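You operate a simulated robot arm through the tools that you are given. There is no shell and no other tool. Be economical: measure what you need, move in short steps, check, and stop when the job is done.

You run a simulated robot arm. Do the job below in one go: nothing can be reset, and whatever is moved stays where it is left.

Task
Move tubes one, two and three to wells ONE, TWO and THREE of the number rack.
Fine: park tube one in the green rack's SPARE meanwhile.

Only the result counts: the job must be done as asked and must still hold three seconds after the hand-in. Knocking over, shifting, dropping, spilling or breaking anything else fails it.

Robot
A 7-joint arm with a two-finger parallel gripper, fixed in place. Base frame: the origin is at the foot of the arm, x ahead of it, y to its left, z up; the work surface is at about z = 911. Lengths are in mm, angles in degrees, forces in N, time in s.
With the tool pointing down near the work surface it reaches from about 240 to 680 mm from the base axis. Its first joint turns from -66.0 to 66.0 degrees. Payload 2.4 kg.
Tool frame: the origin (TCP) lies between the finger pads and is the grasp point; the fingertips stand 30 mm ahead of it; z points along the fingers, y is the line along which they close. The gripper opens to 94 mm. The fingers are 28 mm wide and 10 mm thick; the gripper's body (50 by 96 mm) begins 55 mm behind the TCP.
Orientation is that of the tool frame in the base frame, as [roll, pitch, yaw] about the fixed x, y, z axes, in that order (R = Rz(yaw) Ry(pitch) Rx(roll)). With the fingers straight down and closing along the base's y, the tool's x points along the base's -x, its y along +y and its z along -z.

Tools
- The arm moves only by the tool nudge_tool. Its argument "deltas" is a list that holds one entry, the list of rows, each a list of 7 numbers: the shift along the base's x, y, z in mm, then the turn, a rotation vector about the base's x, y, z in degrees, then the finger opening in mm, from 0 to 94. In form: [[[x, y, z, rx, ry, rz, fingers], ...]]. A call has 1 to 12 rows; each row is the pose to reach, as a shift and turn from the pose commanded when the call began. A row lasts 0.2 s, in which the tool goes at most 50 mm and 8.6 degrees; a call with a longer step from one row to the next is refused whole, and so is a gripper value outside its range. Where a pose cannot be reached the arm comes as near as it can. A force on the tool above 40 N (or 10 N above the force at the start of the call, whichever is more), or a blocked arm, ends the call early, and 0.2 s more pass. Each finger travels about 153 mm/s and halts on what it meets, pressing with about 28 N; the grip force reading is that of the motor and also rises with nothing between the fingers. The clock runs only during rows and for 0.2 s after the last one: add rows that repeat a pose to give the fingers time. The reply holds the time, the measured pose of the TCP, the force on the tool along the base axes, the opening and the grip force, in the units named above and with some noise.
- Cameras (640 x 400 px; columns grow to the right, rows downward): "scene" is fixed at [54.6, 485.7, 1444.4]; the picture's right is [-0.68, -0.74, 0.00], its down [-0.36, 0.33, -0.87] and it looks along [0.64, -0.59, -0.49] (base axes); focal length 347 px, centre (320, 200). "wrist" rides on the gripper at [-37, 0, -58] in the tool frame; the picture's right is [0.00, -1.00, 0.00], its down [0.97, 0.00, -0.24] and it looks along [0.24, 0.00, 0.97] (tool axes); focal length 218 px, centre (320, 200).
- get_image(camera): a new picture of that camera. The clock stands still meanwhile.
- locate(camera, pixels): for up to 12 pixels [column, row] of the newest picture of that camera ("zoom" is the newest enlarged one), the place [x, y, z] in the base frame of the surface seen there, good to about 3 mm, but the place of the scene camera against the robot may be out by one fixed shift of up to 18 mm in any direction. The clock stands still meanwhile.
- enlarge(camera, box): a new picture of the part [left, top, right, bottom] of that camera's present view, enlarged. The clock stands still meanwhile.
- hand_in(): hands the job in; it is judged then, once.

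Keep the steps short. Do not move on a guess: measure, check each grasp and each placing, and mend mistakes. In all there are 80 turns and 54 pictures (those below and enlarged ones count). Leave the gripper open and the arm clear of the work at the hand-in unless told otherwise, and finish with a single line.

The tools are called after "Emit:" as name(argument=value, ...) on one line, values as JSON. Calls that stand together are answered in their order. nudge_tool: Moves the arm, as the interface text tells. Its arguments: {"type":"object","properties":{"deltas":{"type":"array","items":{"type":"array","items":{"type":"array","items":{"type":"number"}}}}},"required":["deltas"]} The other tools are called the same way: get_image (camera) takes a picture; locate (camera, pixels) gives the place of the surface under pixels of a picture; enlarge (camera, box) takes an enlarged picture of a part of a camera's view; hand_in () hands the job in.

At the start:

```text
time: 0.0
position: [414.1, 186.2, 1220.9]
tool_rot: [-179.9, 0.1, 179.9]
wrist_force: [-0.5, -0.7, 0.1]
grip_width: 94.2
finger_force: 0.1
```

scene: 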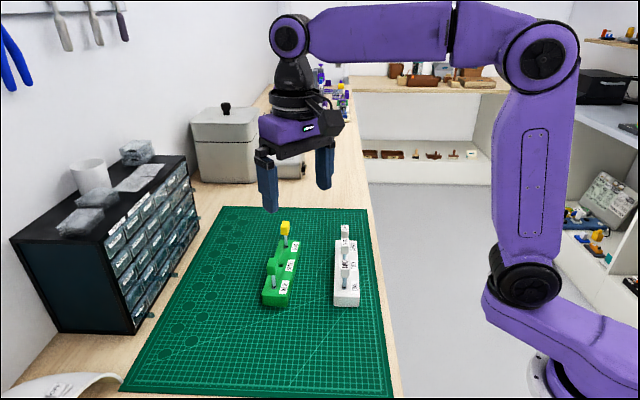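
wrist: 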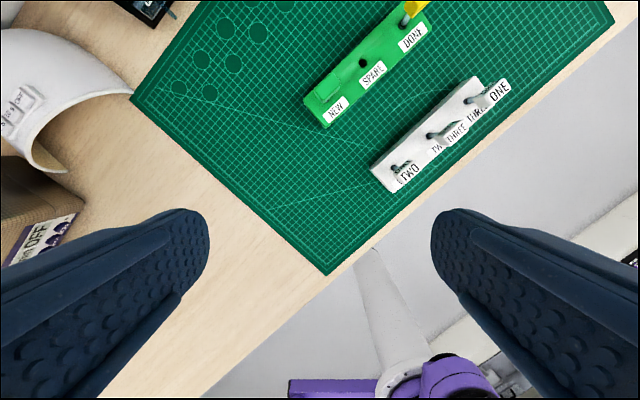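

I see a green rack (NEW, SPARE, DONE) and a white number rack holding three tubes. I'll enlarge both racks to read the labels.

Emit:
enlarge(camera="wrist", box=[290, 0, 530, 200])

Emit:
enlarge(camera="scene", box=[240, 210, 380, 315])

```text
2.00 times, centred on (410, 100) of wrist
```

zoom: 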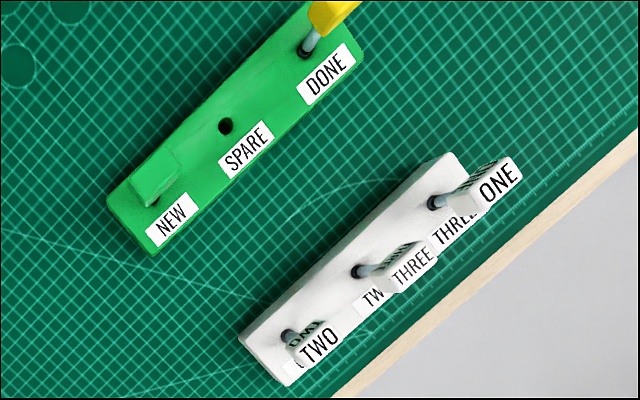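

```text
3.81 times, centred on (310, 262) of scene
```

zoom: 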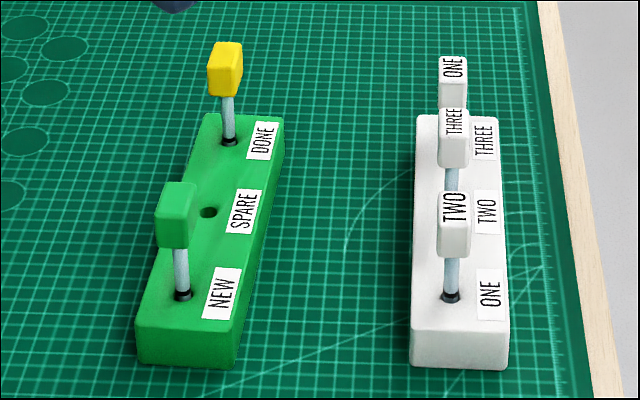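

Rack labels read ONE (near), TWO, THREE (far). The tubes are TWO in well ONE, THREE in well TWO and ONE in well THREE. I'll locate the wells, caps and SPARE in both views.

Emit:
locate(camera="wrist", pixels=[[498, 91], [456, 133], [410, 170], [466, 101], [428, 135], [393, 167], [363, 62], [480, 78], [372, 167], [309, 99], [450, 100], [340, 75]])

Emit:
locate(camera="zoom", pixels=[[450, 297], [454, 240], [453, 155], [453, 85], [208, 212], [452, 196], [440, 325], [470, 325], [176, 185], [225, 45], [450, 380], [430, 120]])

```text
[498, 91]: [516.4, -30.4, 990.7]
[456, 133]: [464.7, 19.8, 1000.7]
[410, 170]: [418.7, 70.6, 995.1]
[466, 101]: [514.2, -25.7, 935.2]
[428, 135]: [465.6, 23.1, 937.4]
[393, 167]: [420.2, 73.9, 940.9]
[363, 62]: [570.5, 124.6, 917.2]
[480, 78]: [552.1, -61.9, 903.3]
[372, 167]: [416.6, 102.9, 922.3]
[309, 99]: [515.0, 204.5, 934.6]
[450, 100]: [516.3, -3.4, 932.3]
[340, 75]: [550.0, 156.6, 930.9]
```

```text
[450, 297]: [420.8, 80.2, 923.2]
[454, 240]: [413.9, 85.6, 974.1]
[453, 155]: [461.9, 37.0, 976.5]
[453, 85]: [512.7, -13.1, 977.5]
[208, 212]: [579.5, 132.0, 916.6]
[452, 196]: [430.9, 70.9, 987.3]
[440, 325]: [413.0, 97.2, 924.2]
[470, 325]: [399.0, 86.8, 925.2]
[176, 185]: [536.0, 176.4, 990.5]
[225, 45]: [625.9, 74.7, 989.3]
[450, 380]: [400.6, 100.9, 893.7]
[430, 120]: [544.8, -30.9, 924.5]
```

The tubes sit on a line running at about -46° in base xy, roughly 68 mm apart. I'll move above the middle of the white rack, turning the tool -46.4° so the fingers close across the rack, then look.

Emit:
nudge_tool(deltas=[[[8, -27, -13, 0, 0, -7.73, 94], [17, -55, -27, 0, 0, -15.47, 94], [25, -82, -40, 0, 0, -23.2, 94], [34, -109, -53, 0, 0, -30.93, 94], [42, -136, -67, 0, 0, -38.67, 94], [51, -164, -80, 0, 0, -46.4, 94], [51, -164, -80, 0, 0, -46.4, 94]]])

Emit:
get_image(camera="wrist")

```text
time: 1.6
position: [465.8, 20.6, 1139.5]
tool_rot: [180.0, 0.0, 133.5]
wrist_force: [-0.1, -0.3, 0.7]
grip_width: 94.1
finger_force: 0.0
```

```text
49 pictures are left
```

wrist: 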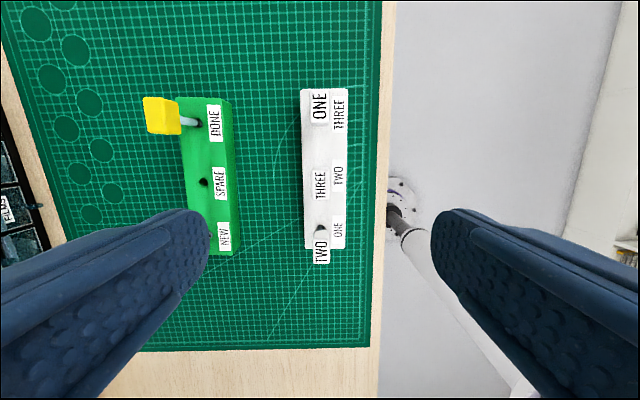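

The racks line up with the view. I'll enlarge to measure the caps and wells.

Emit:
enlarge(camera="wrist", box=[220, 75, 420, 275])

```text
2.00 times, centred on (320, 175) of wrist
```

zoom: 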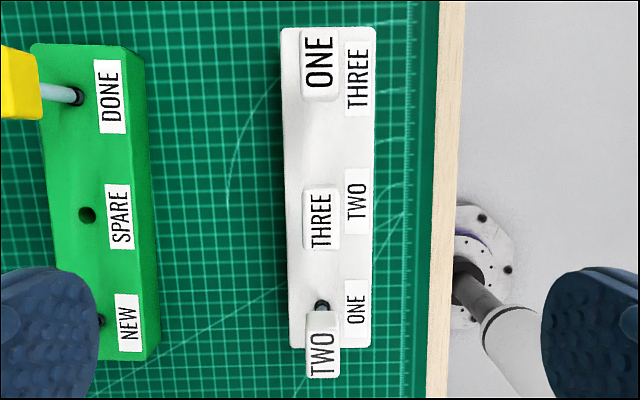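

Emit:
locate(camera="zoom", pixels=[[306, 222], [336, 222], [321, 192], [321, 245], [306, 60], [335, 60], [320, 35], [320, 84], [309, 355], [337, 355], [323, 336], [323, 374]])

Emit:
locate(camera="zoom", pixels=[[87, 208], [80, 215], [95, 215], [87, 223], [322, 303], [48, 130], [150, 130], [55, 250], [155, 250], [290, 150], [373, 150], [290, 270]])

Emit:
enlarge(camera="wrist", box=[290, 75, 360, 145])

```text
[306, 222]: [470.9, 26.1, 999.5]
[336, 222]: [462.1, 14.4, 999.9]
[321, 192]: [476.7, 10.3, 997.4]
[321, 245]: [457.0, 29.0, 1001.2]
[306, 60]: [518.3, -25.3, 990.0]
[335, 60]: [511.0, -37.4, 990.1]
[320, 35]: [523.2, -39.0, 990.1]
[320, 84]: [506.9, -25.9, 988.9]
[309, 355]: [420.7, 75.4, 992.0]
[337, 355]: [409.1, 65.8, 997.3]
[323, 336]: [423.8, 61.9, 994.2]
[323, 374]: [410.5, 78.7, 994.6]
```

```text
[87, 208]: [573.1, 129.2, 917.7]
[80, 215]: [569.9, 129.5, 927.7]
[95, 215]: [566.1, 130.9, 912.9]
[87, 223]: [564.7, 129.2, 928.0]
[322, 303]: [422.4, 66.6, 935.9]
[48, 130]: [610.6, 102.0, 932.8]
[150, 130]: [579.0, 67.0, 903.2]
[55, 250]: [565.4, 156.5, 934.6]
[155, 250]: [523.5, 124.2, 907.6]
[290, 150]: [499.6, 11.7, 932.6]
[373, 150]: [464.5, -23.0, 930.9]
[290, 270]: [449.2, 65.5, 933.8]
```

```text
5.71 times, centred on (325, 110) of wrist
```

zoom: 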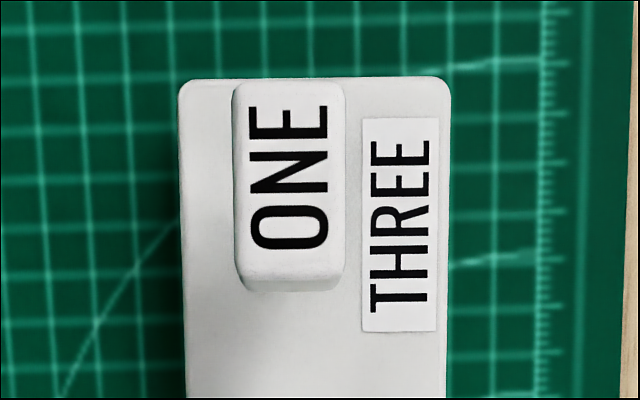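

Caps are about 16 x 28 mm with the long side along the rack, and their tops are near z 990 to 1000. Tube ONE's cap centre is at about (515, -32). I'll hover above it and look again.

Emit:
nudge_tool(deltas=[[[25, -26, -20, 0, 0, 0, 94], [49, -52, -45, 0, 0, 0, 94], [49, -52, -70, 0, 0, 0, 94], [49, -52, -70, 0, 0, 0, 94]]])

Emit:
get_image(camera="wrist")

```text
time: 2.6
position: [514.5, -29.8, 1071.9]
tool_rot: [-179.9, 0.0, 133.6]
wrist_force: [-0.3, 0.0, -0.6]
grip_width: 94.0
finger_force: 0.1
```

```text
46 pictures are left
```

wrist: 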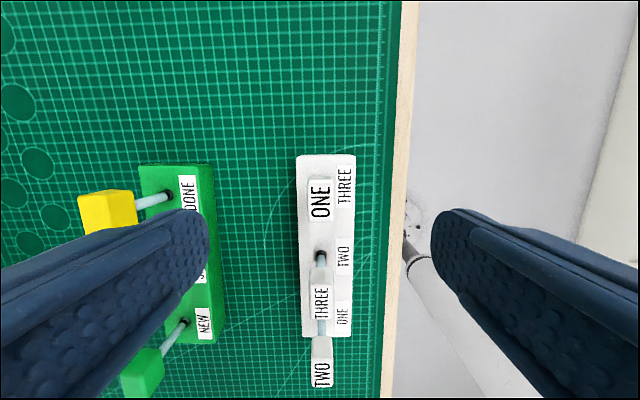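

Emit:
enlarge(camera="wrist", box=[270, 145, 370, 345])

Emit:
enlarge(camera="wrist", box=[285, 165, 355, 235])

```text
2.00 times, centred on (320, 245) of wrist
```

zoom: 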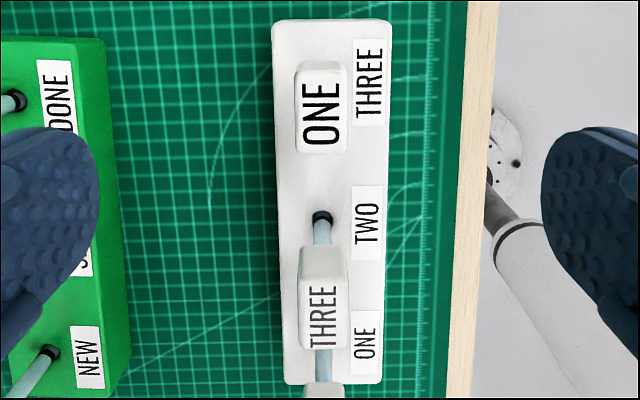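

```text
5.71 times, centred on (320, 200) of wrist
```

zoom: 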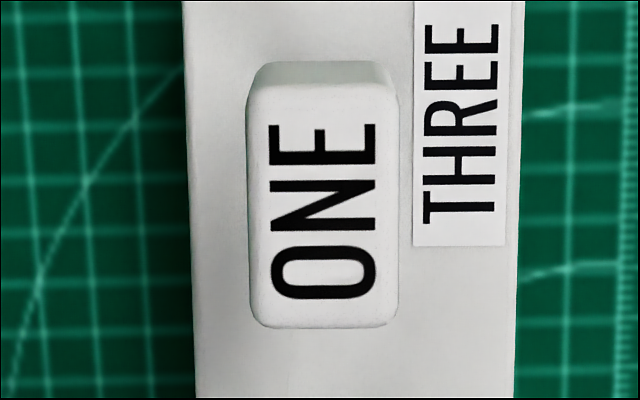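

Cap ONE's top face is centred at about pixel (320, 201), within 2 mm of the tool axis. I'll go down to z about 978 with a 1 mm correction and close.

Emit:
nudge_tool(deltas=[[[1, -1, -25, 0, 0, 0, 94], [1, -1, -50, 0, 0, 0, 94], [1, -1, -75, 0, 0, 0, 60], [1, -1, -94, 0, 0, 0, 40], [1, -1, -94, 0, 0, 0, 28], [1, -1, -94, 0, 0, 0, 28]]])

Emit:
get_image(camera="scene")

```text
time: 4.0
position: [512.3, -28.9, 975.8]
tool_rot: [-179.9, 0.1, 133.8]
wrist_force: [-0.1, 0.6, -0.8]
grip_width: 28.0
finger_force: 0.1
```

```text
43 pictures are left
```

scene: 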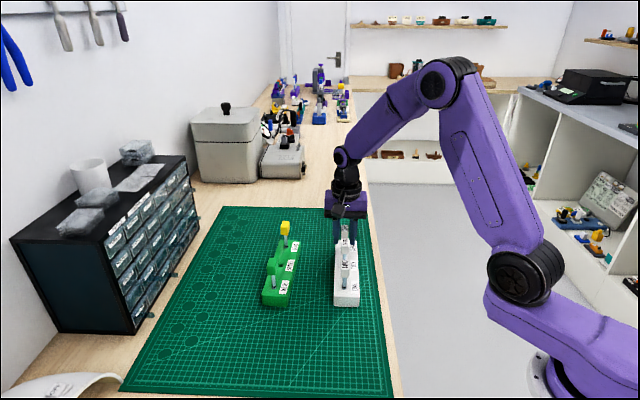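

The reading is (512.3, -28.9), about 3 mm off the target. I'll check the cap in the wrist view before gripping.

Emit:
enlarge(camera="wrist", box=[240, 180, 400, 340])

Emit:
nudge_tool(deltas=[[[0, 0, 0, 0, 0, 0, 28]]])

```text
2.50 times, centred on (320, 260) of wrist
```

zoom: 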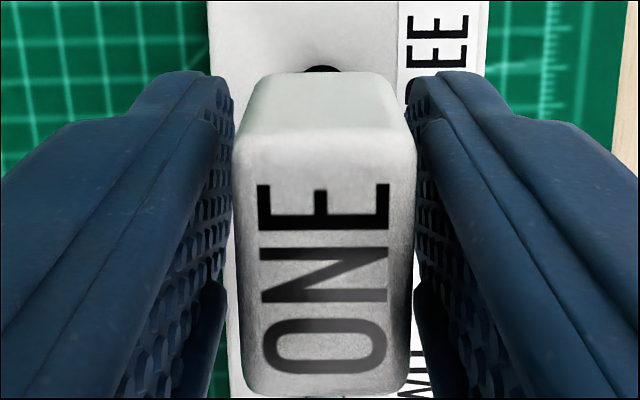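

```text
time: 4.4
position: [513.4, -28.3, 976.6]
tool_rot: [-180.0, 0.1, 133.5]
wrist_force: [-0.8, 0.0, 0.0]
grip_width: 27.8
finger_force: 0.0
```

The cap sits about 3 mm further along the rack than the TCP, which matches the reading. I'll shift (+2, -2) and close.

Emit:
nudge_tool(deltas=[[[2, -2, 0, 0, 0, 0, 28], [2, -2, 0, 0, 0, 0, 28], [2, -2, 0, 0, 0, 0, 10], [2, -2, 0, 0, 0, 0, 10], [2, -2, 0, 0, 0, 0, 10]]])

```text
time: 5.6
position: [515.4, -30.1, 976.5]
tool_rot: [180.0, 0.0, 133.6]
wrist_force: [-0.9, -0.6, -0.2]
grip_width: 21.1
finger_force: 28.0
```

The cap is gripped at 21 mm width with 28 N. I'll lift straight up 70 mm slowly.

Emit:
nudge_tool(deltas=[[[0, 0, 10, 0, 0, 0, 10], [0, 0, 20, 0, 0, 0, 10], [0, 0, 35, 0, 0, 0, 10], [0, 0, 50, 0, 0, 0, 10], [0, 0, 70, 0, 0, 0, 10], [0, 0, 70, 0, 0, 0, 10]]])

Emit:
enlarge(camera="scene", box=[240, 170, 400, 320])

Emit:
get_image(camera="wrist")

```text
time: 7.0
position: [517.6, -32.3, 1045.8]
tool_rot: [180.0, 0.0, 133.6]
wrist_force: [-0.4, 0.5, -0.2]
grip_width: 21.1
finger_force: 27.8
```

```text
2.67 times, centred on (320, 245) of scene
```

zoom: 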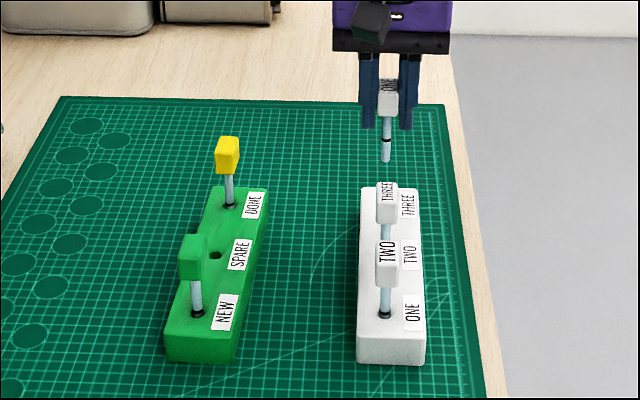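

```text
40 pictures are left
```

wrist: 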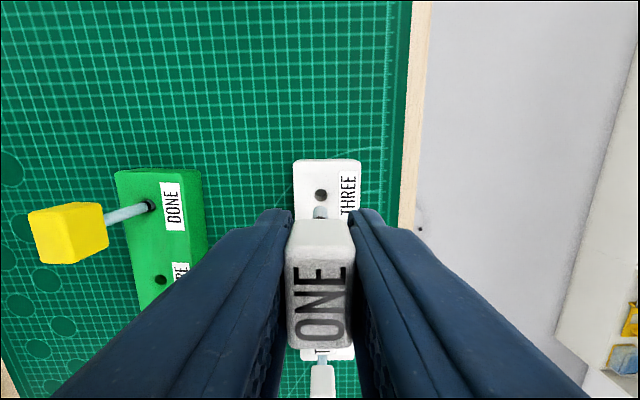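

Tube ONE is lifted clean, and holes THREE (320, 194) and SPARE (160, 281) are both visible. I'll enlarge both to measure hole centres.

Emit:
enlarge(camera="wrist", box=[100, 160, 340, 310])

```text
2.67 times, centred on (220, 235) of wrist
```

zoom: 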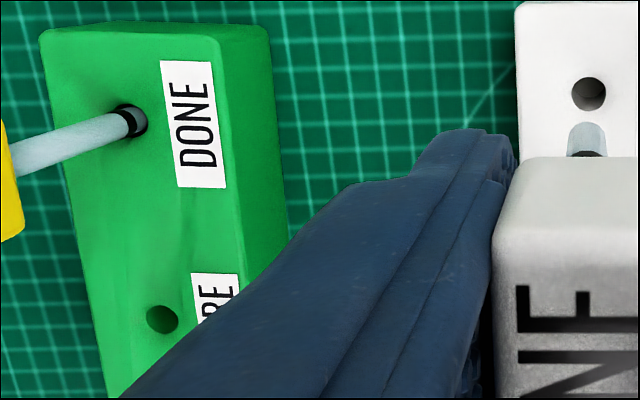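

Emit:
locate(camera="zoom", pixels=[[566, 94], [611, 94], [588, 73], [588, 115], [141, 320], [184, 320], [162, 300], [162, 340], [587, 130], [605, 60], [100, 70], [130, 250]])

```text
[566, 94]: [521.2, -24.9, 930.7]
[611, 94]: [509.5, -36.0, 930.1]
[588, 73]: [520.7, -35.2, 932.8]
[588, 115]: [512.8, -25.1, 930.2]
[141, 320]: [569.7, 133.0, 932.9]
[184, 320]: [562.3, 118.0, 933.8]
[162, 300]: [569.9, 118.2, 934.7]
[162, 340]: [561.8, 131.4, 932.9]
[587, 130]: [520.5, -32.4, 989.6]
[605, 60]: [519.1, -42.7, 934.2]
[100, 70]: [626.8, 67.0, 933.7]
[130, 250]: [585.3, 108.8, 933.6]
```

Hole THREE is at (516, -30.3) and SPARE at (565.9, 125), a shift of about (49.8, 154.8). I'll raise 60 mm to clear the other caps, travel above SPARE, come back to z about 1046 and check.

Emit:
nudge_tool(deltas=[[[0, 0, 30, 0, 0, 0, 10], [0, 0, 60, 0, 0, 0, 10], [8, 25, 60, 0, 0, 0, 10], [18, 56, 60, 0, 0, 0, 10], [28, 87, 60, 0, 0, 0, 10], [38, 118, 60, 0, 0, 0, 10], [46, 143, 60, 0, 0, 0, 10], [49.8, 154.8, 60, 0, 0, 0, 10], [49.8, 154.8, 30, 0, 0, 0, 10], [49.8, 154.8, 0, 0, 0, 0, 10], [49.8, 154.8, 0, 0, 0, 0, 10]]])

Emit:
enlarge(camera="wrist", box=[240, 160, 400, 260])

Emit:
enlarge(camera="scene", box=[230, 180, 370, 310])

```text
time: 9.4
position: [564.4, 124.2, 1046.3]
tool_rot: [-179.9, -0.1, 133.6]
wrist_force: [-0.3, 0.2, 0.3]
grip_width: 21.1
finger_force: 28.0
```

```text
4.00 times, centred on (320, 210) of wrist
```

zoom: 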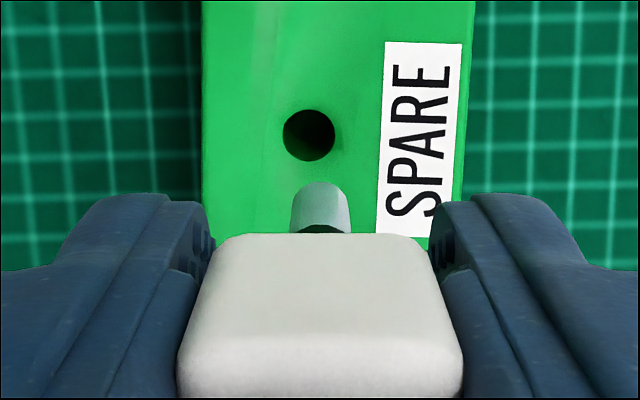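

```text
3.08 times, centred on (300, 245) of scene
```

zoom: 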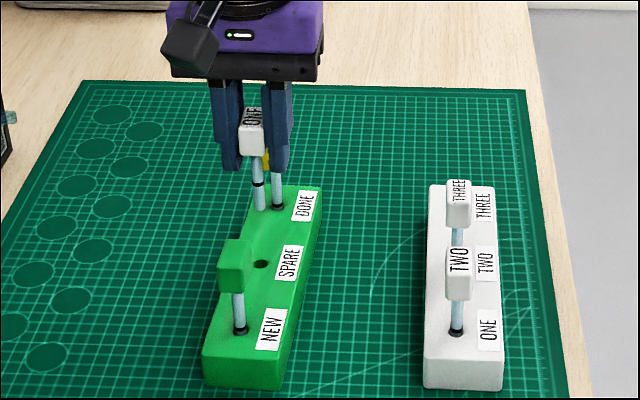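

The hole centre is at zoom (309, 135), so it lies about 2.2 mm toward the tool's +y. The tube axis is at about zero. I'll correct by (+1.7, +1.6), descend 38 mm so the tip is just above the rack, and check again.

Emit:
nudge_tool(deltas=[[[1.7, 1.6, 0, 0, 0, 0, 10], [1.7, 1.6, -20, 0, 0, 0, 10], [1.7, 1.6, -38, 0, 0, 0, 10], [1.7, 1.6, -38, 0, 0, 0, 10]]])

Emit:
enlarge(camera="wrist", box=[240, 160, 400, 260])

Emit:
enlarge(camera="scene", box=[250, 220, 330, 290])

```text
time: 10.4
position: [568.0, 124.0, 1007.3]
tool_rot: [-179.9, 0.0, 133.6]
wrist_force: [-0.1, 0.8, 0.0]
grip_width: 21.2
finger_force: 28.0
```

```text
4.00 times, centred on (320, 210) of wrist
```

zoom: 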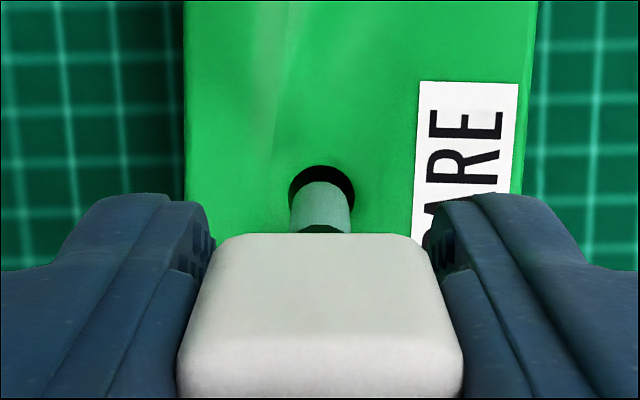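

```text
5.71 times, centred on (290, 255) of scene
```

zoom: 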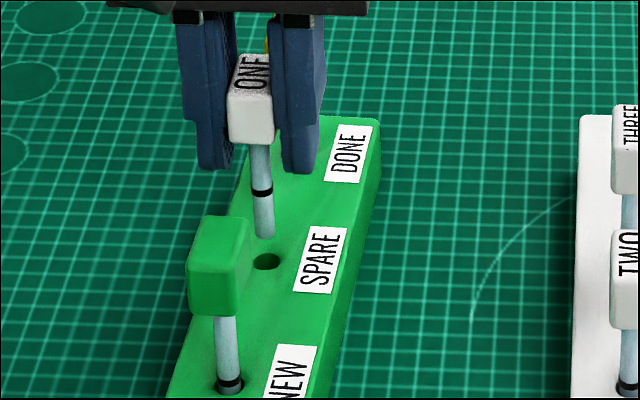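

Sideways alignment is good. Along the rack the hole is about 1.8 mm toward tool +x. I'll shift (-1.3, +1.1), drop 8 mm and look again.

Emit:
nudge_tool(deltas=[[[-1.3, 1.1, 0, 0, 0, 0, 10], [-1.3, 1.1, -8, 0, 0, 0, 10], [-1.3, 1.1, -8, 0, 0, 0, 10]]])

Emit:
enlarge(camera="wrist", box=[270, 175, 370, 245])

Emit:
enlarge(camera="scene", box=[265, 230, 315, 280])

```text
time: 11.2
position: [567.4, 124.3, 1000.4]
tool_rot: [-179.9, 0.0, 133.6]
wrist_force: [0.1, 0.0, -0.8]
grip_width: 21.2
finger_force: 27.8
```

```text
5.71 times, centred on (320, 210) of wrist
```

zoom: 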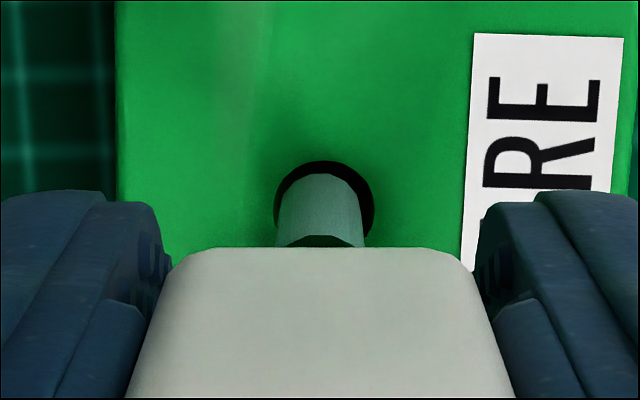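

```text
8.00 times, centred on (290, 255) of scene
```

zoom: 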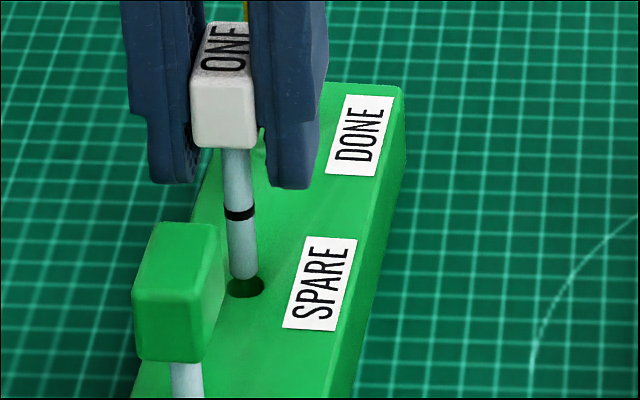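

The tip is about 6 mm above the hole and the remaining error is about 0.9 mm. I'll correct (-0.8, +0.4) and lower 12 mm in small steps, watching the force.

Emit:
nudge_tool(deltas=[[[-0.8, 0.4, 0, 0, 0, 0, 10], [-0.8, 0.4, -4, 0, 0, 0, 10], [-0.8, 0.4, -8, 0, 0, 0, 10], [-0.8, 0.4, -12, 0, 0, 0, 10], [-0.8, 0.4, -12, 0, 0, 0, 10]]])

Emit:
enlarge(camera="scene", box=[265, 230, 315, 280])

```text
time: 12.4
position: [565.1, 126.0, 986.9]
tool_rot: [180.0, 0.0, 133.6]
wrist_force: [0.1, -0.1, -0.1]
grip_width: 21.3
finger_force: 27.6
```

```text
8.00 times, centred on (290, 255) of scene
```

zoom: 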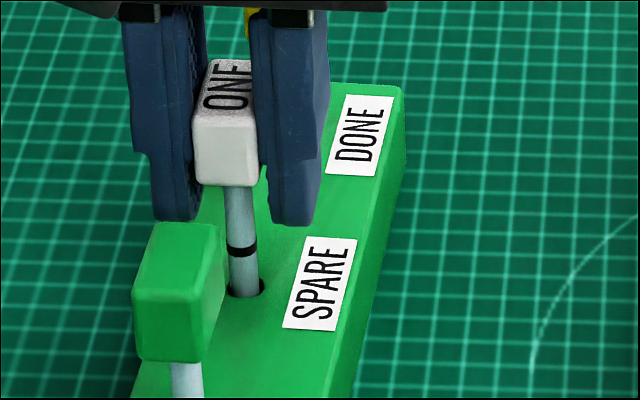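

The tip is inside the hole with no force. I'll lower 9 mm more to bring the ring to the rim.

Emit:
nudge_tool(deltas=[[[0, 0, -3, 0, 0, 0, 10], [0, 0, -6, 0, 0, 0, 10], [0, 0, -9, 0, 0, 0, 10], [0, 0, -9, 0, 0, 0, 10]]])

Emit:
enlarge(camera="scene", box=[265, 230, 315, 280])

```text
time: 13.4
position: [566.4, 126.6, 978.2]
tool_rot: [-180.0, 0.0, 133.6]
wrist_force: [0.0, -0.1, -0.1]
grip_width: 21.3
finger_force: 27.3
```

```text
8.00 times, centred on (290, 255) of scene
```

zoom: 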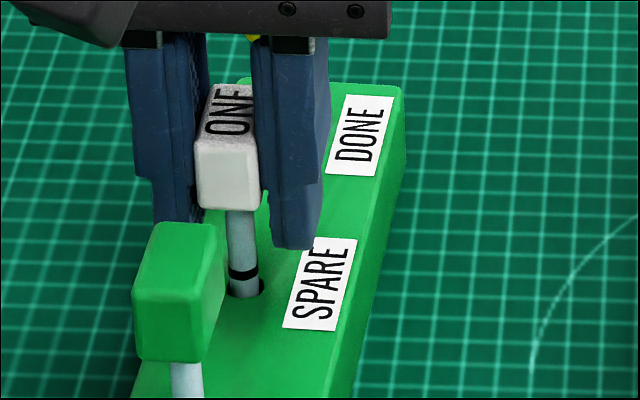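

Emit:
nudge_tool(deltas=[[[0, 0, -1.5, 0, 0, 0, 10], [0, 0, -3, 0, 0, 0, 10], [0, 0, -4.5, 0, 0, 0, 10], [0, 0, -4.5, 0, 0, 0, 10]]])

Emit:
enlarge(camera="scene", box=[265, 230, 315, 280])

```text
time: 14.4
position: [566.8, 125.9, 976.8]
tool_rot: [179.9, 0.1, 133.6]
wrist_force: [-3.1, 0.3, 17.8]
grip_width: 21.1
finger_force: 28.5
```

```text
8.00 times, centred on (290, 255) of scene
```

zoom: 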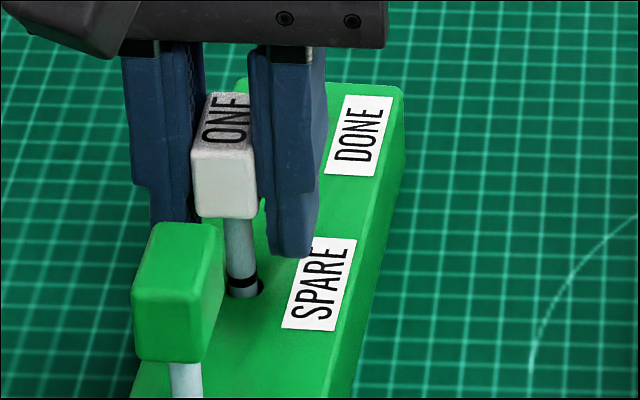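

The force is 18 N at z 976.8, the same height as in the original well, so the tube is on the bottom. I'll relieve the pressure, open and back off upward.

Emit:
nudge_tool(deltas=[[[0, 0, 2.5, 0, 0, 0, 10], [0, 0, 2.5, 0, 0, 0, 50], [0, 0, 2.5, 0, 0, 0, 50], [0, 0, 2.5, 0, 0, 0, 50], [0, 0, 30, 0, 0, 0, 50], [0, 0, 70, 0, 0, 0, 50], [0, 0, 110, 0, 0, 0, 50]]])

Emit:
enlarge(camera="scene", box=[250, 210, 370, 310])

```text
time: 16.0
position: [563.4, 125.5, 1086.5]
tool_rot: [179.9, 0.0, 133.6]
wrist_force: [-0.1, -0.5, -0.3]
grip_width: 49.8
finger_force: 0.2
```

```text
4.00 times, centred on (310, 260) of scene
```

zoom: 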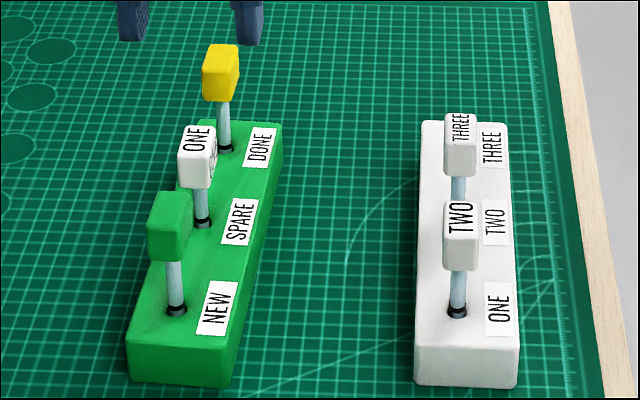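

Tube ONE stands in SPARE with its ring at the rim like the others. Next is tube THREE, with its cap at about (466.7, 20). I'll move above it and look.

Emit:
nudge_tool(deltas=[[[-25, -26, 0, 0, 0, 0, 60], [-50, -53, 0, 0, 0, 0, 60], [-75, -80, 0, 0, 0, 0, 60], [-98, -105.5, 0, 0, 0, 0, 60], [-98, -105.5, 0, 0, 0, 0, 60]]])

Emit:
enlarge(camera="wrist", box=[260, 100, 380, 240])

```text
time: 17.2
position: [467.7, 18.6, 1085.3]
tool_rot: [-180.0, -0.2, 133.7]
wrist_force: [-0.1, -0.3, -0.3]
grip_width: 60.1
finger_force: 0.1
```

```text
2.86 times, centred on (320, 170) of wrist
```

zoom: 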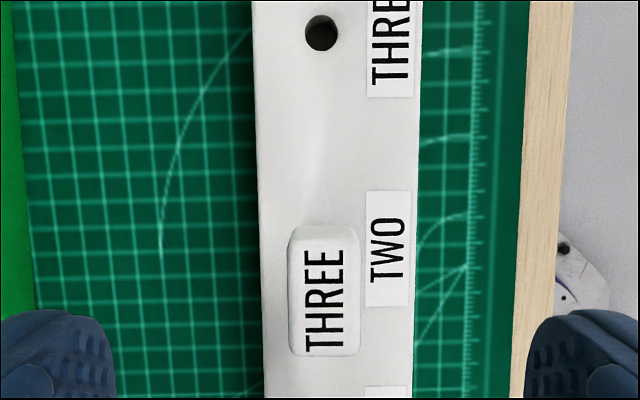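

Cap THREE is centred at about full pixel (321, 203.6), within 1 mm of the axis. I'll go down to z about 977 with fingers at 40 and check the centring.

Emit:
nudge_tool(deltas=[[[-1, 0, -25, 0, 0, 0, 50], [-1, 0, -50, 0, 0, 0, 45], [-1, 0, -75, 0, 0, 0, 40], [-1, 0, -95, 0, 0, 0, 40], [-1, 0, -108, 0, 0, 0, 32], [-1, 0, -108, 0, 0, 0, 32]]])

Emit:
enlarge(camera="wrist", box=[240, 180, 400, 340])

```text
time: 18.6
position: [467.6, 18.5, 977.9]
tool_rot: [-180.0, 0.0, 133.7]
wrist_force: [0.1, 0.1, -0.1]
grip_width: 31.9
finger_force: 0.0
```

```text
2.50 times, centred on (320, 260) of wrist
```

zoom: 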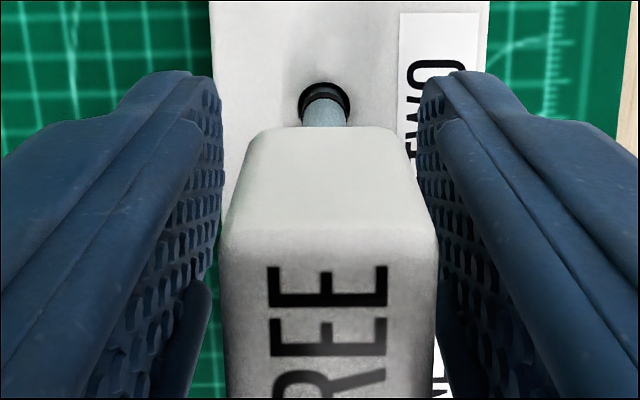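

Cap THREE's top is higher, near z 1000, and the TCP is within 1 mm of the well axis. I'll rise 8 mm, shift (-0.4, -0.4) and grip.

Emit:
nudge_tool(deltas=[[[-0.4, -0.4, 8, 0, 0, 0, 32], [-0.4, -0.4, 8, 0, 0, 0, 32], [-0.4, -0.4, 8, 0, 0, 0, 10], [-0.4, -0.4, 8, 0, 0, 0, 10], [-0.4, -0.4, 8, 0, 0, 0, 10]]])

```text
time: 19.8
position: [466.8, 19.4, 984.8]
tool_rot: [180.0, 0.0, 133.6]
wrist_force: [-1.5, -0.1, 1.9]
grip_width: 21.5
finger_force: 28.0
```

The cap is gripped at 21.5 mm width. I'll lift 55 mm, move (+46.9, -49.2) to above well THREE and look.

Emit:
nudge_tool(deltas=[[[0, 0, 12, 0, 0, 0, 10], [0, 0, 25, 0, 0, 0, 10], [0, 0, 40, 0, 0, 0, 10], [0, 0, 55, 0, 0, 0, 10], [15, -16, 55, 0, 0, 0, 10], [31, -33, 55, 0, 0, 0, 10], [46.9, -49.2, 55, 0, 0, 0, 10], [46.9, -49.2, 55, 0, 0, 0, 10], [46.9, -49.2, 55, 0, 0, 0, 10]]])

Emit:
enlarge(camera="wrist", box=[260, 160, 380, 260])

Emit:
enlarge(camera="scene", box=[280, 190, 390, 300])

```text
time: 21.8
position: [512.6, -30.6, 1039.2]
tool_rot: [180.0, 0.0, 133.6]
wrist_force: [-0.5, 0.0, -0.1]
grip_width: 21.1
finger_force: 28.0
```

```text
4.00 times, centred on (320, 210) of wrist
```

zoom: 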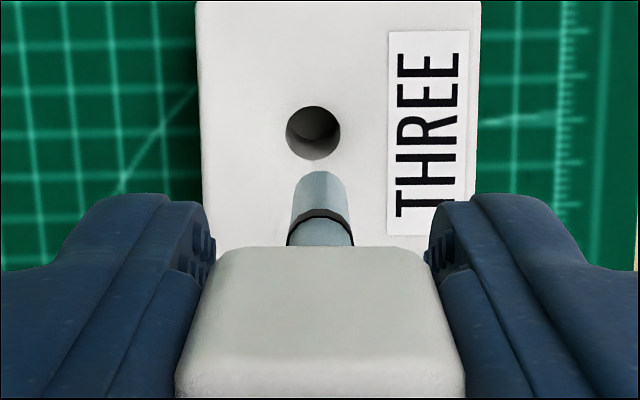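

```text
3.64 times, centred on (335, 245) of scene
```

zoom: 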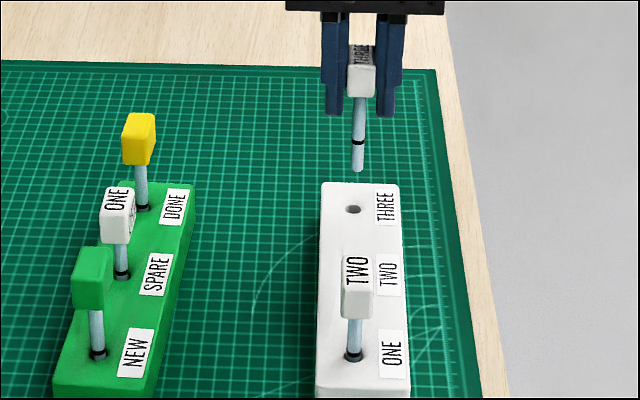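

The hole at zoom (313, 133) is off by about (-2.2, +1.35) in the tool frame. I'll correct (+2.5, -0.7), lower 26 mm and look.

Emit:
nudge_tool(deltas=[[[2.5, -0.7, 0, 0, 0, 0, 10], [2.5, -0.7, -13, 0, 0, 0, 10], [2.5, -0.7, -26, 0, 0, 0, 10], [2.5, -0.7, -26, 0, 0, 0, 10]]])

Emit:
enlarge(camera="wrist", box=[270, 170, 370, 240])

Emit:
enlarge(camera="scene", box=[310, 210, 370, 270])

```text
time: 22.8
position: [515.0, -30.2, 1013.5]
tool_rot: [180.0, 0.1, 133.5]
wrist_force: [-0.2, -0.2, 0.1]
grip_width: 21.3
finger_force: 28.2
```

```text
5.71 times, centred on (320, 205) of wrist
```

zoom: 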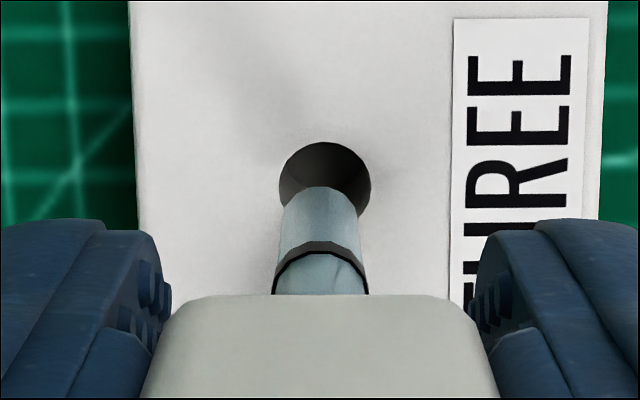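

```text
6.67 times, centred on (340, 240) of scene
```

zoom: 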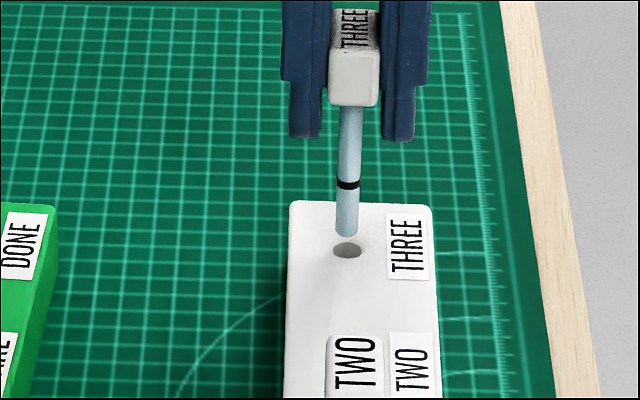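

Remaining error is about (-1.3, -0.5) in the tool frame. I'll correct (+0.5, -1.2), lower 6 mm and look.

Emit:
nudge_tool(deltas=[[[0.5, -1.2, 0, 0, 0, 0, 10], [0.5, -1.2, -6, 0, 0, 0, 10], [0.5, -1.2, -6, 0, 0, 0, 10]]])

Emit:
enlarge(camera="wrist", box=[270, 170, 370, 240])

Emit:
enlarge(camera="scene", box=[320, 220, 360, 260])

```text
time: 23.6
position: [516.0, -31.0, 1006.6]
tool_rot: [-180.0, -0.1, 133.6]
wrist_force: [-0.4, 0.2, -0.4]
grip_width: 21.3
finger_force: 28.6
```

```text
5.71 times, centred on (320, 205) of wrist
```

zoom: 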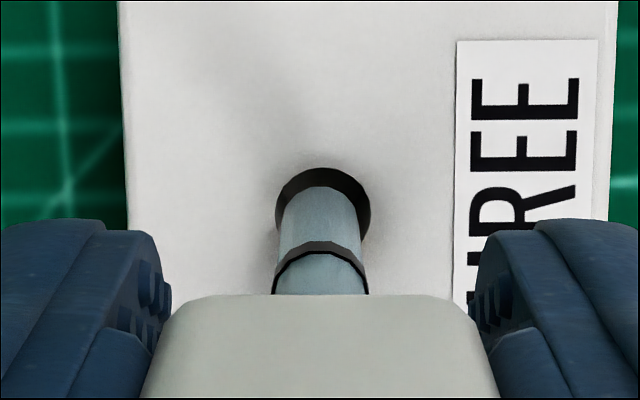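

```text
10.00 times, centred on (340, 240) of scene
```

zoom: 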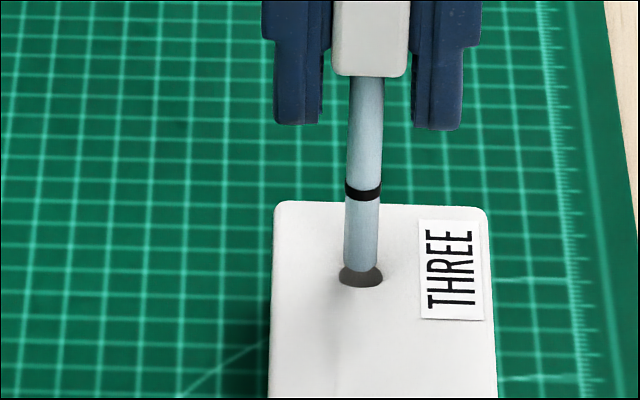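

The tip now sits over the hole. I'll adjust (-0.3, -0.3) and lower 12 mm in small steps with force watch.

Emit:
nudge_tool(deltas=[[[-0.3, -0.3, 0, 0, 0, 0, 10], [-0.3, -0.3, -4, 0, 0, 0, 10], [-0.3, -0.3, -8, 0, 0, 0, 10], [-0.3, -0.3, -12, 0, 0, 0, 10], [-0.3, -0.3, -12, 0, 0, 0, 10]]])

Emit:
enlarge(camera="scene", box=[320, 220, 360, 260])

```text
time: 24.8
position: [516.4, -31.7, 995.7]
tool_rot: [-180.0, 0.0, 133.5]
wrist_force: [1.0, -0.1, -1.1]
grip_width: 21.3
finger_force: 28.1
```

```text
10.00 times, centred on (340, 240) of scene
```

zoom: 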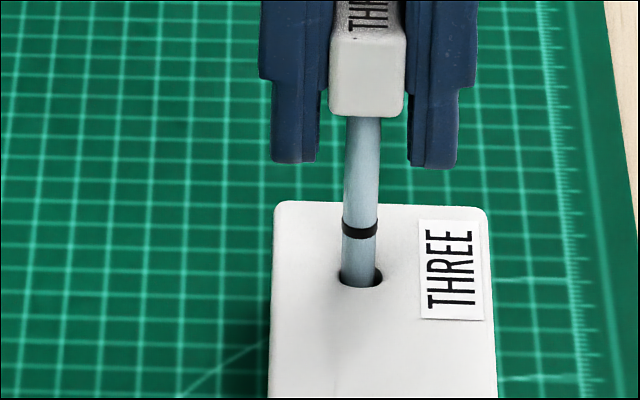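

It's in the hole with little force. I'll lower to seat, which should be near z 985.

Emit:
nudge_tool(deltas=[[[0, 0, -4, 0, 0, 0, 10], [0, 0, -8, 0, 0, 0, 10], [0, 0, -10, 0, 0, 0, 10], [0, 0, -11.5, 0, 0, 0, 10], [0, 0, -11.5, 0, 0, 0, 10]]])

Emit:
enlarge(camera="scene", box=[320, 220, 360, 260])

```text
time: 26.0
position: [516.7, -31.2, 984.9]
tool_rot: [179.9, 0.1, 133.7]
wrist_force: [-1.4, 0.7, 9.6]
grip_width: 21.2
finger_force: 27.9
```

```text
10.00 times, centred on (340, 240) of scene
```

zoom: 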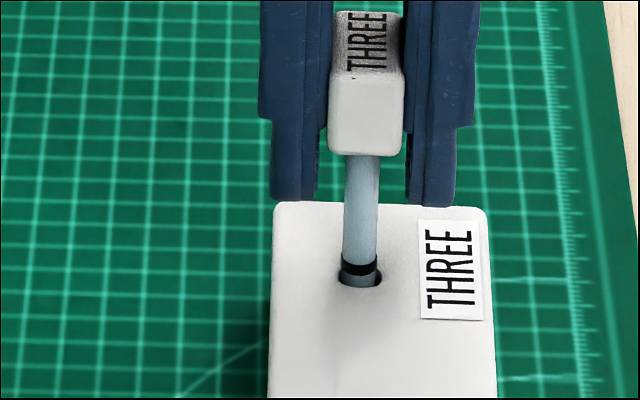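

Contact is 9.6 N at z 984.9, so tube THREE is seated. I'll release it, rise 100 mm and move above tube TWO at about (417.5, 69.5).

Emit:
nudge_tool(deltas=[[[0, 0, 1.5, 0, 0, 0, 10], [0, 0, 1.5, 0, 0, 0, 50], [0, 0, 1.5, 0, 0, 0, 50], [0, 0, 1.5, 0, 0, 0, 50], [0, 0, 35, 0, 0, 0, 50], [0, 0, 70, 0, 0, 0, 50], [0, 0, 100, 0, 0, 0, 50], [-25, 25, 100, 0, 0, 0, 50], [-55, 56, 100, 0, 0, 0, 50], [-80, 81, 100, 0, 0, 0, 50], [-99, 100.5, 100, 0, 0, 0, 50], [-99, 100.5, 100, 0, 0, 0, 50]]])

Emit:
enlarge(camera="wrist", box=[260, 40, 380, 240])

Emit:
enlarge(camera="scene", box=[250, 210, 370, 310])

```text
time: 28.6
position: [418.4, 71.2, 1082.9]
tool_rot: [179.9, 0.1, 133.6]
wrist_force: [0.6, 0.1, -0.8]
grip_width: 49.8
finger_force: 0.1
```

```text
2.00 times, centred on (320, 140) of wrist
```

zoom: 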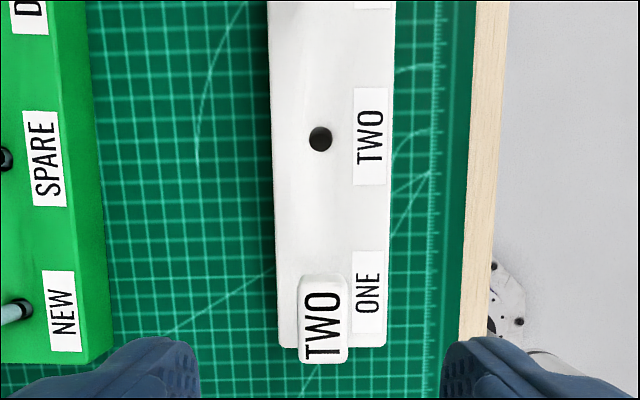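

```text
4.00 times, centred on (310, 260) of scene
```

zoom: 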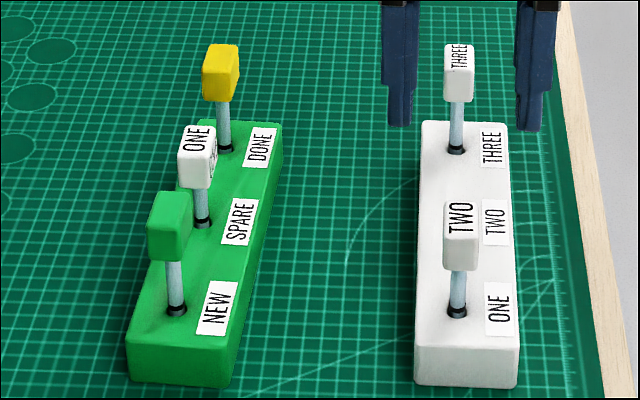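

Tube THREE stands in well THREE. Cap TWO is within about 1.3 mm of the axis, and its top is near z 995. I'll correct (-1.2, -0.4), descend to about z 980 and check.

Emit:
nudge_tool(deltas=[[[-1.2, -0.4, -25, 0, 0, 0, 50], [-1.2, -0.4, -50, 0, 0, 0, 45], [-1.2, -0.4, -75, 0, 0, 0, 40], [-1.2, -0.4, -93, 0, 0, 0, 40], [-1.2, -0.4, -103, 0, 0, 0, 32], [-1.2, -0.4, -103, 0, 0, 0, 32]]])

Emit:
enlarge(camera="wrist", box=[240, 180, 400, 340])

```text
time: 30.0
position: [417.1, 67.8, 980.9]
tool_rot: [180.0, -0.1, 133.6]
wrist_force: [-0.3, -0.6, -0.8]
grip_width: 32.1
finger_force: 0.0
```

```text
2.50 times, centred on (320, 260) of wrist
```

zoom: 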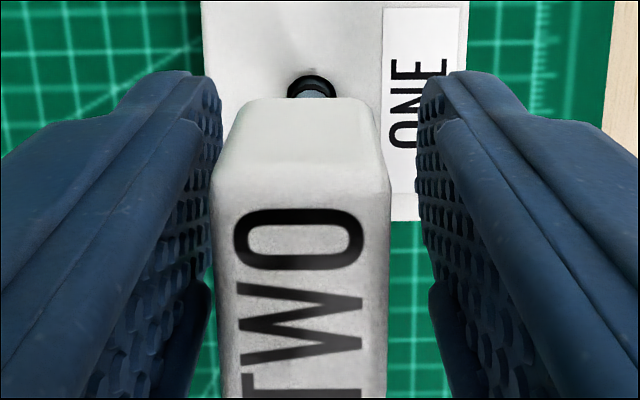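

The tube is about 1.5 mm toward tool +y. I'll shift (+1.1, +1.0) and grip.

Emit:
nudge_tool(deltas=[[[1.1, 1.0, 0, 0, 0, 0, 32], [1.1, 1.0, 0, 0, 0, 0, 32], [1.1, 1.0, 0, 0, 0, 0, 10], [1.1, 1.0, 0, 0, 0, 0, 10], [1.1, 1.0, 0, 0, 0, 0, 10]]])

```text
time: 31.2
position: [417.8, 68.8, 981.7]
tool_rot: [-179.9, 0.0, 133.6]
wrist_force: [0.2, -0.7, -0.4]
grip_width: 21.0
finger_force: 27.5
```

Gripped at 21 mm, with a seated height of about z 981. I'll lift 55 mm, move (+48.3, -49.7) above well TWO and look.

Emit:
nudge_tool(deltas=[[[0, 0, 12, 0, 0, 0, 10], [0, 0, 25, 0, 0, 0, 10], [0, 0, 40, 0, 0, 0, 10], [0, 0, 55, 0, 0, 0, 10], [16, -16, 55, 0, 0, 0, 10], [32, -33, 55, 0, 0, 0, 10], [48.3, -49.7, 55, 0, 0, 0, 10], [48.3, -49.7, 40, 0, 0, 0, 10], [48.3, -49.7, 40, 0, 0, 0, 10]]])

Emit:
enlarge(camera="wrist", box=[260, 160, 380, 260])

Emit:
enlarge(camera="scene", box=[310, 210, 380, 280])

```text
time: 33.2
position: [467.0, 19.8, 1020.8]
tool_rot: [179.9, 0.0, 133.6]
wrist_force: [0.3, -0.8, -0.4]
grip_width: 21.2
finger_force: 28.1
```

```text
4.00 times, centred on (320, 210) of wrist
```

zoom: 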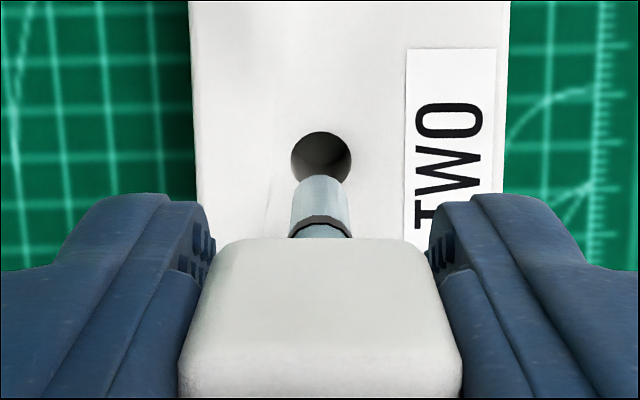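

```text
5.71 times, centred on (345, 245) of scene
```

zoom: 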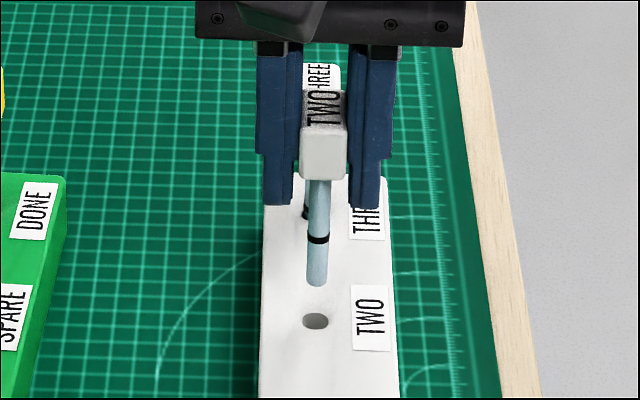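

The hole at zoom (321, 160) is off by about -1 mm along the rack. I'll correct (+0.5, -0.85), lower 15 mm and look.

Emit:
nudge_tool(deltas=[[[0.5, -0.85, 0, 0, 0, 0, 10], [0.5, -0.85, -8, 0, 0, 0, 10], [0.5, -0.85, -15, 0, 0, 0, 10], [0.5, -0.85, -15, 0, 0, 0, 10]]])

Emit:
enlarge(camera="wrist", box=[270, 170, 370, 240])

```text
time: 34.2
position: [466.5, 19.3, 1006.0]
tool_rot: [-179.9, 0.0, 133.6]
wrist_force: [0.1, 0.2, 0.0]
grip_width: 21.3
finger_force: 27.5
```

```text
5.71 times, centred on (320, 205) of wrist
```

zoom: 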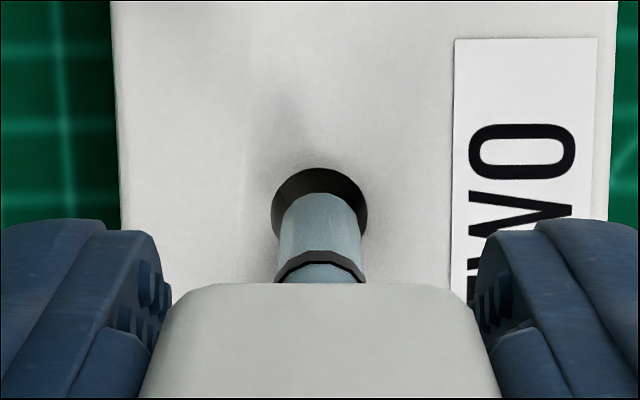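

The tip is aligned with the hole. I'll lower 14 mm with force watch.

Emit:
nudge_tool(deltas=[[[-0.2, 0.2, -4, 0, 0, 0, 10], [-0.2, 0.2, -8, 0, 0, 0, 10], [-0.2, 0.2, -12, 0, 0, 0, 10], [-0.2, 0.2, -14, 0, 0, 0, 10], [-0.2, 0.2, -14, 0, 0, 0, 10]]])

Emit:
enlarge(camera="scene", box=[320, 225, 370, 275])

```text
time: 35.4
position: [465.8, 19.3, 991.5]
tool_rot: [180.0, 0.1, 133.7]
wrist_force: [0.6, -0.4, -0.3]
grip_width: 21.3
finger_force: 28.2
```

```text
8.00 times, centred on (345, 250) of scene
```

zoom: 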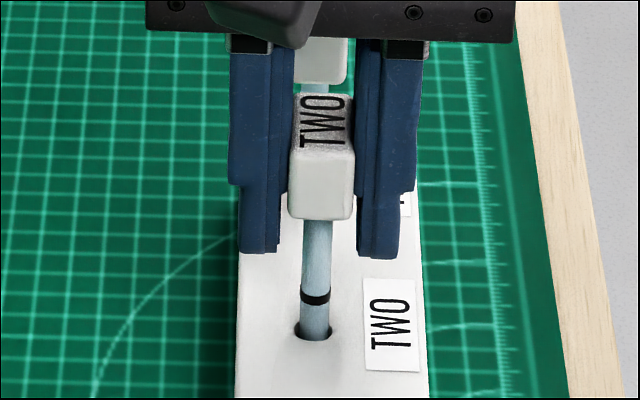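

It's in the hole. I'll lower until seated, near z 981.

Emit:
nudge_tool(deltas=[[[0, 0, -4, 0, 0, 0, 10], [0, 0, -8, 0, 0, 0, 10], [0, 0, -10, 0, 0, 0, 10], [0, 0, -11.5, 0, 0, 0, 10], [0, 0, -11.5, 0, 0, 0, 10]]])

```text
time: 36.6
position: [466.3, 19.5, 980.9]
tool_rot: [-180.0, 0.0, 133.7]
wrist_force: [-0.7, 1.3, 8.0]
grip_width: 21.4
finger_force: 27.8
```

Tube TWO is seated with 8 N at z 980.9. I'll release it, rise and go above tube ONE in SPARE.

Emit:
nudge_tool(deltas=[[[0, 0, 1.2, 0, 0, 0, 10], [0, 0, 1.2, 0, 0, 0, 50], [0, 0, 1.2, 0, 0, 0, 50], [0, 0, 1.2, 0, 0, 0, 50], [0, 0, 35, 0, 0, 0, 50], [0, 0, 70, 0, 0, 0, 50], [0, 0, 105, 0, 0, 0, 50], [28, 30, 105, 0, 0, 0, 50], [56, 60, 105, 0, 0, 0, 50], [82, 87, 105, 0, 0, 0, 50], [100, 106.5, 105, 0, 0, 0, 50], [100, 106.5, 105, 0, 0, 0, 50]]])

Emit:
enlarge(camera="wrist", box=[260, 140, 380, 240])

Emit:
enlarge(camera="scene", box=[250, 210, 370, 310])

```text
time: 39.2
position: [565.1, 127.6, 1086.1]
tool_rot: [179.9, 0.0, 133.6]
wrist_force: [0.0, -1.4, -0.1]
grip_width: 50.2
finger_force: 0.1
```

```text
4.00 times, centred on (320, 190) of wrist
```

zoom: 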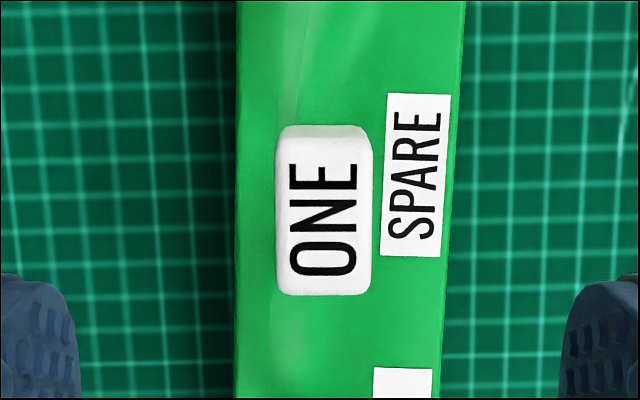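

```text
4.00 times, centred on (310, 260) of scene
```

zoom: 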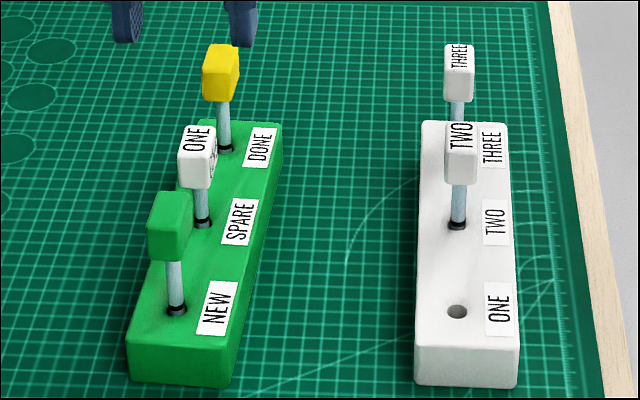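

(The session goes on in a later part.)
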